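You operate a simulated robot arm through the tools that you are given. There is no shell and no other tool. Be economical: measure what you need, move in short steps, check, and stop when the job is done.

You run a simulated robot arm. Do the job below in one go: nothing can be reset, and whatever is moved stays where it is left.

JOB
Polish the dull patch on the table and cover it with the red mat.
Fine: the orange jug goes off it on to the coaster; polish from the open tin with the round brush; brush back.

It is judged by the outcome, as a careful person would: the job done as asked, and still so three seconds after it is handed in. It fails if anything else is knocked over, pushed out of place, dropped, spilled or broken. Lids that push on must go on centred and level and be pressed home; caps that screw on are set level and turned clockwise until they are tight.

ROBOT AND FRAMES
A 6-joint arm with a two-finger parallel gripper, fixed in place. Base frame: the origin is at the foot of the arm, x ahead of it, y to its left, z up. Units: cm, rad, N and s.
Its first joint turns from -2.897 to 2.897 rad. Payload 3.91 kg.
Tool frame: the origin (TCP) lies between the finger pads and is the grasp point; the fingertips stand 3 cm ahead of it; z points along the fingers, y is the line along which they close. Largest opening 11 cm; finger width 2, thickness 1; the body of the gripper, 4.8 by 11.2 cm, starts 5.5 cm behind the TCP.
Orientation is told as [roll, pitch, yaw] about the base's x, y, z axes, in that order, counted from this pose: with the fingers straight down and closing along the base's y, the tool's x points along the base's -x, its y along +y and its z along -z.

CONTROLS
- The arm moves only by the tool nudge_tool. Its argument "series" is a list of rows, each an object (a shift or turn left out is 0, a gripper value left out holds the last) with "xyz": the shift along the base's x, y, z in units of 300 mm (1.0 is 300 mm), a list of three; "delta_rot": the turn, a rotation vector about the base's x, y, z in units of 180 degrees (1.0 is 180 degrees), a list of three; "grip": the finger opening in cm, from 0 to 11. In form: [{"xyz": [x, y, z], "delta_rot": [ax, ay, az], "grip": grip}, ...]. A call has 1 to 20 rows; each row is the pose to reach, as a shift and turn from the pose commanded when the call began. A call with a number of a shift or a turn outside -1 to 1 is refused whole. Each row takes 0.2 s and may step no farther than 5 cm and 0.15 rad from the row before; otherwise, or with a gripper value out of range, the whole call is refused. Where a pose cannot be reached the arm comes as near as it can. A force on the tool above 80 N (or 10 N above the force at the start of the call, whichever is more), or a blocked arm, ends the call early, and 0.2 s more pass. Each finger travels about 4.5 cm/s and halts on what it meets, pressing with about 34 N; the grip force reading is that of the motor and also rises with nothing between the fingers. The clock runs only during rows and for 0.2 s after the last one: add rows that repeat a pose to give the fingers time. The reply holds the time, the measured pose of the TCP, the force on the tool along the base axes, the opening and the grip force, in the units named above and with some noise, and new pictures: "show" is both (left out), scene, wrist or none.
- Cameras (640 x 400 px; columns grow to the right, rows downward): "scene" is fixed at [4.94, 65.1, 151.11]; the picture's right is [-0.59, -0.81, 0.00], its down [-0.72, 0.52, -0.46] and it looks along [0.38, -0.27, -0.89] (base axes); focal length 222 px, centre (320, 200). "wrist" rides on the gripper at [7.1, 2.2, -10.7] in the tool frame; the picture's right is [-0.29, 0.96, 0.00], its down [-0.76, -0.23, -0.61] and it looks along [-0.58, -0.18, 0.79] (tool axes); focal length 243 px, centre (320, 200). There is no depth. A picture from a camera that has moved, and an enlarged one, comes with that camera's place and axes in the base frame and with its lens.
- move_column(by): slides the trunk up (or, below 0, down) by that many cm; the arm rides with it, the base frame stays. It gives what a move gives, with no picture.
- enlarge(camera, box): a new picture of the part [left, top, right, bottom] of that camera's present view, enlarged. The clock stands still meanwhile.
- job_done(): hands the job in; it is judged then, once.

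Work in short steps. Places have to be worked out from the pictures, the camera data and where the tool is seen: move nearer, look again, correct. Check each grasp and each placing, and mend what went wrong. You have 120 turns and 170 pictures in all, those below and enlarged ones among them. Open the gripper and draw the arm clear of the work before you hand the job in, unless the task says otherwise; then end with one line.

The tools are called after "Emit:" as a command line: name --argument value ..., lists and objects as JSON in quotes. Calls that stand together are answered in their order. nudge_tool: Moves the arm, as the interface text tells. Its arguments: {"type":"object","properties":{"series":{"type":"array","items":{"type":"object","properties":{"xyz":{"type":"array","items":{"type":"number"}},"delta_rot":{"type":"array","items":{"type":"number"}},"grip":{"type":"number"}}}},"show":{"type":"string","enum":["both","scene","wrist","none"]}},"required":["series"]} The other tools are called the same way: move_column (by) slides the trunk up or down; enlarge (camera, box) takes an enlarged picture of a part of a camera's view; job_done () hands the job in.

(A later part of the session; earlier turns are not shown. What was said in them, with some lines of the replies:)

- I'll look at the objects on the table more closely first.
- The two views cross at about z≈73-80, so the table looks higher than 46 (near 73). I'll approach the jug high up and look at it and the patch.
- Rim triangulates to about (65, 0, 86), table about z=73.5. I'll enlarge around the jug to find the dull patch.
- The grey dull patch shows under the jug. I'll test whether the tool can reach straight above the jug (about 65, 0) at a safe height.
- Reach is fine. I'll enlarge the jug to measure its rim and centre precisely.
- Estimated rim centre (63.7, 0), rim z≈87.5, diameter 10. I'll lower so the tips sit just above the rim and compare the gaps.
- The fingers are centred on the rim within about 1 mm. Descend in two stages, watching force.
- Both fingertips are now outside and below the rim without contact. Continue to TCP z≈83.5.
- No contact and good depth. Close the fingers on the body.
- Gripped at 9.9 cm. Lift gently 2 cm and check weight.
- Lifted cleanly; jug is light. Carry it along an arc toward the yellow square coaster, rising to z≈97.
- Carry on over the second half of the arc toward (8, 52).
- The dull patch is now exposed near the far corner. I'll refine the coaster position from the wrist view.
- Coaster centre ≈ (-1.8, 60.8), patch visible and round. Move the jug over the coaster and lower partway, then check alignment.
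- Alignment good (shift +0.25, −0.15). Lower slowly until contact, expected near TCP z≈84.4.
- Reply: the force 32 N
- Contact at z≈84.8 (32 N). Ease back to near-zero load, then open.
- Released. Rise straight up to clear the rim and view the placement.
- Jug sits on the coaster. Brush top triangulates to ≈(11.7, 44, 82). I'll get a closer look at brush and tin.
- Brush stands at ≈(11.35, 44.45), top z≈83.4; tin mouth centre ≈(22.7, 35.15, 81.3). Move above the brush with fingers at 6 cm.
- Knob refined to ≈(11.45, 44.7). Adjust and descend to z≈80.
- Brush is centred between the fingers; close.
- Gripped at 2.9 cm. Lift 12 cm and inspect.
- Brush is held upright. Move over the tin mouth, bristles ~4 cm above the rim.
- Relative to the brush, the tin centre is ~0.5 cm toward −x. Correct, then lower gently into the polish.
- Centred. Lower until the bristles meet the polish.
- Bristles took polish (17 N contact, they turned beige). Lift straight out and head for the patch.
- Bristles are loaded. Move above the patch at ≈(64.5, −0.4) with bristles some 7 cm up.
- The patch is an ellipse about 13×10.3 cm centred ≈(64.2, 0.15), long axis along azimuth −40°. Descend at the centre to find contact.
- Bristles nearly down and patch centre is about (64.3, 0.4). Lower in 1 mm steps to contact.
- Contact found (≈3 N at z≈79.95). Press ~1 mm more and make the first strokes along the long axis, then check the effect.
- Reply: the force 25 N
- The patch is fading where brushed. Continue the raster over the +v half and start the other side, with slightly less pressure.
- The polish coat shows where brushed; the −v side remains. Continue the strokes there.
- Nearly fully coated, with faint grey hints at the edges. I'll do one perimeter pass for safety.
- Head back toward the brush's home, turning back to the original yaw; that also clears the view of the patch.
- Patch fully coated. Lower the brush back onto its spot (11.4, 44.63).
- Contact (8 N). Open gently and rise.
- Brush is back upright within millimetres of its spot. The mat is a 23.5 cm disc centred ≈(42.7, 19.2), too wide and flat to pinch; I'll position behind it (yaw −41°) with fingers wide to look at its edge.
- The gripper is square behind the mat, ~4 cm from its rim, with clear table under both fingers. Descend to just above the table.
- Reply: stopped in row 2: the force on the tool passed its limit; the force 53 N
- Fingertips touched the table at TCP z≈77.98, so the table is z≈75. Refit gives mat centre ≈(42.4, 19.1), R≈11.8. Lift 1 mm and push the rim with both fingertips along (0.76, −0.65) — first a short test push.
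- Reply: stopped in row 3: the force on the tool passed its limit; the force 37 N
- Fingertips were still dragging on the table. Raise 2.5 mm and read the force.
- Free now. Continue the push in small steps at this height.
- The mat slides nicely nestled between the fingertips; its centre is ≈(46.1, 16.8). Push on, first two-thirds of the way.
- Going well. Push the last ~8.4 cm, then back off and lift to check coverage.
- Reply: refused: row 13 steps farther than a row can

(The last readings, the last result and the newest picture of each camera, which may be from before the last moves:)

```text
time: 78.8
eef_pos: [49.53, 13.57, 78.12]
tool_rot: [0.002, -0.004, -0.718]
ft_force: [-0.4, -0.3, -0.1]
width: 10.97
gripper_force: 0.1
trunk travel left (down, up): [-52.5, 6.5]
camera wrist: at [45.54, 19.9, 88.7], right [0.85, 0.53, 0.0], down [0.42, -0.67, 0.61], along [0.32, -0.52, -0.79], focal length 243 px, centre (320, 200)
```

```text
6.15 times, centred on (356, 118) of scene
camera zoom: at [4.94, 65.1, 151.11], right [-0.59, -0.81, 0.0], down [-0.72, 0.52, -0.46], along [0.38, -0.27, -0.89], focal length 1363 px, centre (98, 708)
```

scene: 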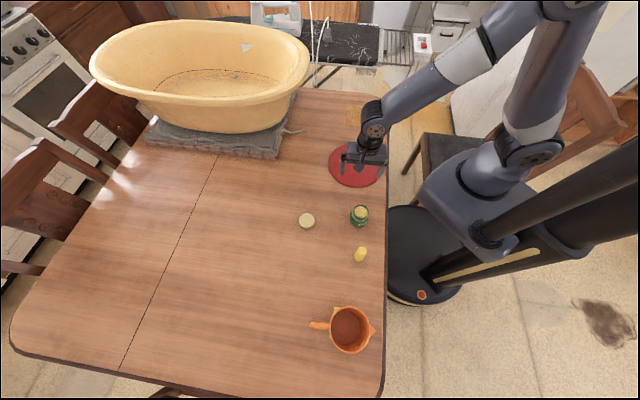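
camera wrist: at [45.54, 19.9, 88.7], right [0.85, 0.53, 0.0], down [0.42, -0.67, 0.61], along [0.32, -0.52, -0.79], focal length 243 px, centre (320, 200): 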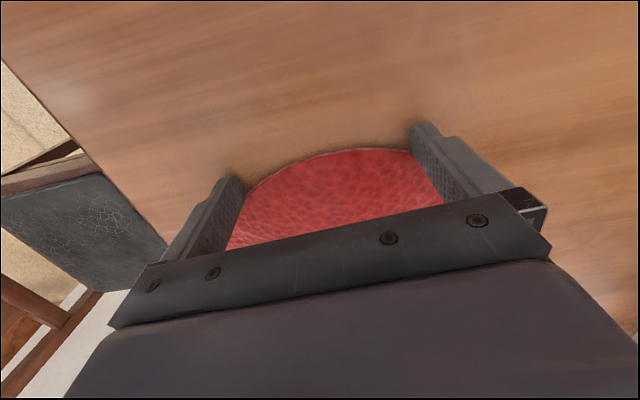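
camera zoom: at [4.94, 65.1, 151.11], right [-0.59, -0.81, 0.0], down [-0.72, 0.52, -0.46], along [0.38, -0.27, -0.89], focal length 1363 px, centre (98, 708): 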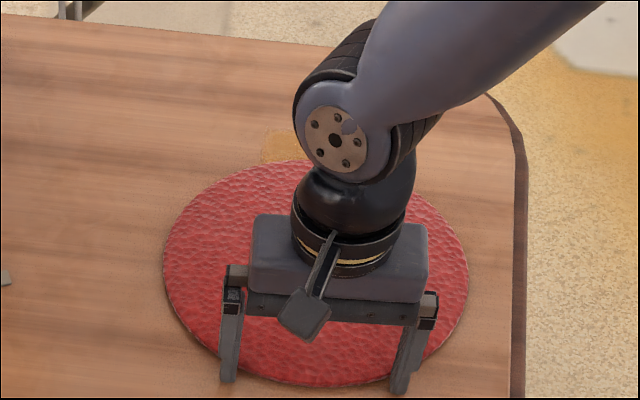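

A row was too long; repeat with shorter retreat steps.

Emit:
nudge_tool --series '[{"xyz": [0.03, -0.027, 0]}, {"xyz": [0.07, -0.063, 0]}, {"xyz": [0.11, -0.099, 0]}, {"xyz": [0.15, -0.135, 0]}, {"xyz": [0.18, -0.162, 0]}, {"xyz": [0.2, -0.18, 0]}, {"xyz": [0.207, -0.187, 0]}, {"xyz": [0.207, -0.187, 0]}, {"xyz": [0.17, -0.154, 0.0]}, {"xyz": [0.1, -0.1, 0.02]}, {"xyz": [0.06, -0.06, 0.1]}, {"xyz": [0.02, -0.02, 0.22]}, {"xyz": [-0.04, 0.02, 0.33]}, {"xyz": [-0.14, 0.06, 0.41]}, {"xyz": [-0.26, 0.1, 0.45]}, {"xyz": [-0.38, 0.14, 0.48]}, {"xyz": [-0.5, 0.18, 0.5]}, {"xyz": [-0.62, 0.22, 0.5]}]' --show "both"

Emit:
enlarge --camera "scene" --box '[304, 85, 408, 150]'

```text
time: 82.6
eef_pos: [30.89, 20.17, 93.2]
tool_rot: [0.003, -0.003, -0.718]
ft_force: [0.2, 0.7, -0.6]
width: 10.99
gripper_force: 0.0
trunk travel left (down, up): [-52.5, 6.5]
camera wrist: at [26.93, 26.55, 103.73], right [0.85, 0.53, 0.0], down [0.42, -0.67, 0.61], along [0.33, -0.52, -0.79], focal length 243 px, centre (320, 200)
```

scene: 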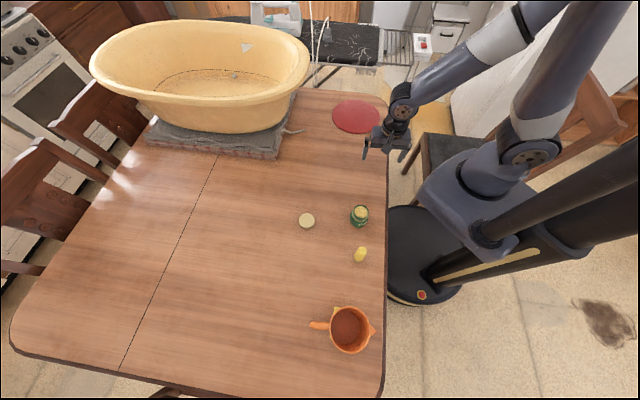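
wrist: 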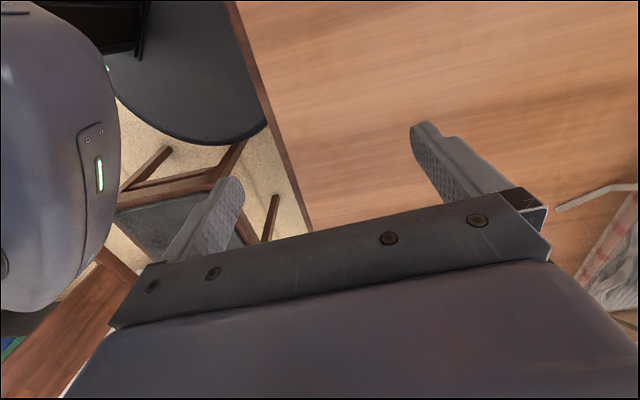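

```text
6.15 times, centred on (356, 118) of scene
camera zoom: at [4.94, 65.1, 151.11], right [-0.59, -0.81, 0.0], down [-0.72, 0.52, -0.46], along [0.38, -0.27, -0.89], focal length 1363 px, centre (98, 708)
```

zoom: 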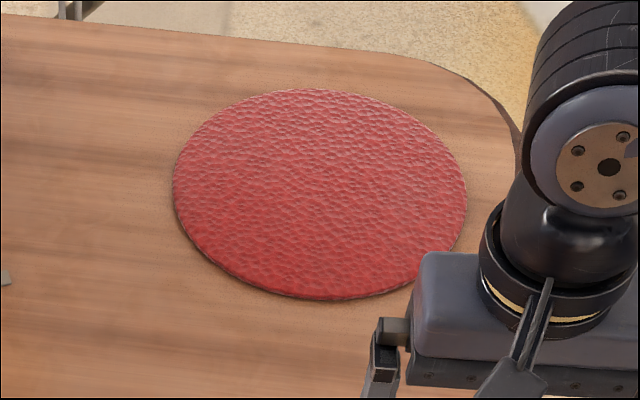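

The mat is centred over the patch (356,116 px versus patch 356,116), flat on the table; jug, tin, lid and brush are in place. Raise the arm clear.

Emit:
nudge_tool --series '[{"xyz": [0, 0, 0.12]}, {"xyz": [0, 0, 0.26]}, {"xyz": [0, -0.05, 0.4]}, {"xyz": [0, -0.1, 0.5]}, {"xyz": [0, -0.1, 0.5]}]' --show "scene"

Emit:
enlarge --camera "scene" --box '[280, 190, 408, 360]'

```text
time: 83.8
eef_pos: [30.96, 17.11, 108.22]
tool_rot: [0.004, -0.003, -0.718]
ft_force: [-0.2, -0.1, 0.9]
width: 11.02
gripper_force: 0.1
trunk travel left (down, up): [-52.5, 6.5]
```

scene: 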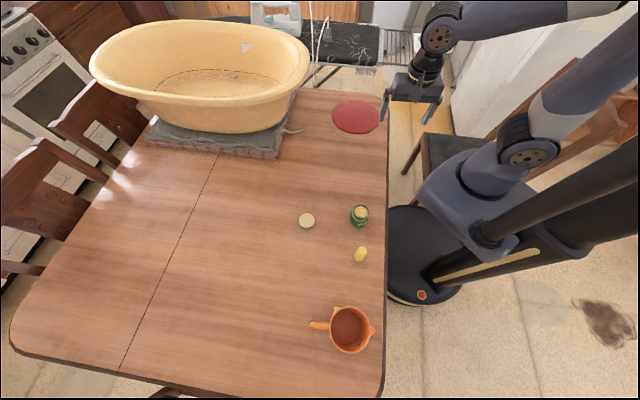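

```text
2.35 times, centred on (344, 275) of scene
camera zoom: at [4.94, 65.1, 151.11], right [-0.59, -0.81, 0.0], down [-0.72, 0.52, -0.46], along [0.38, -0.27, -0.89], focal length 521 px, centre (264, 24)
```

zoom: 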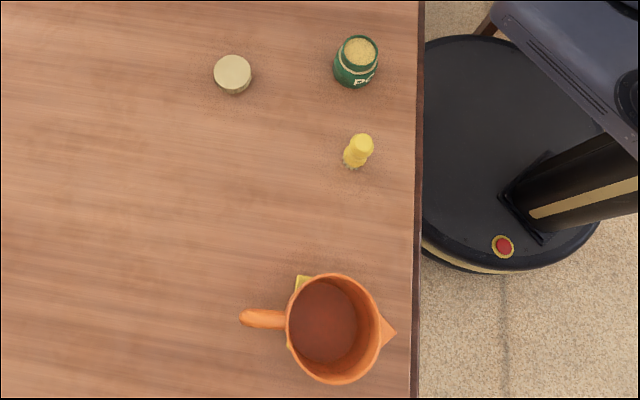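

Everything is in place and the arm is clear; hand in.

Emit:
job_done

```text
The job is handed in.
```

The dull patch is polished and covered by the red mat, slid into place across the table. The orange jug is on the coaster, the brush is back upright within about 3 mm of where it was, and the tin is still open.
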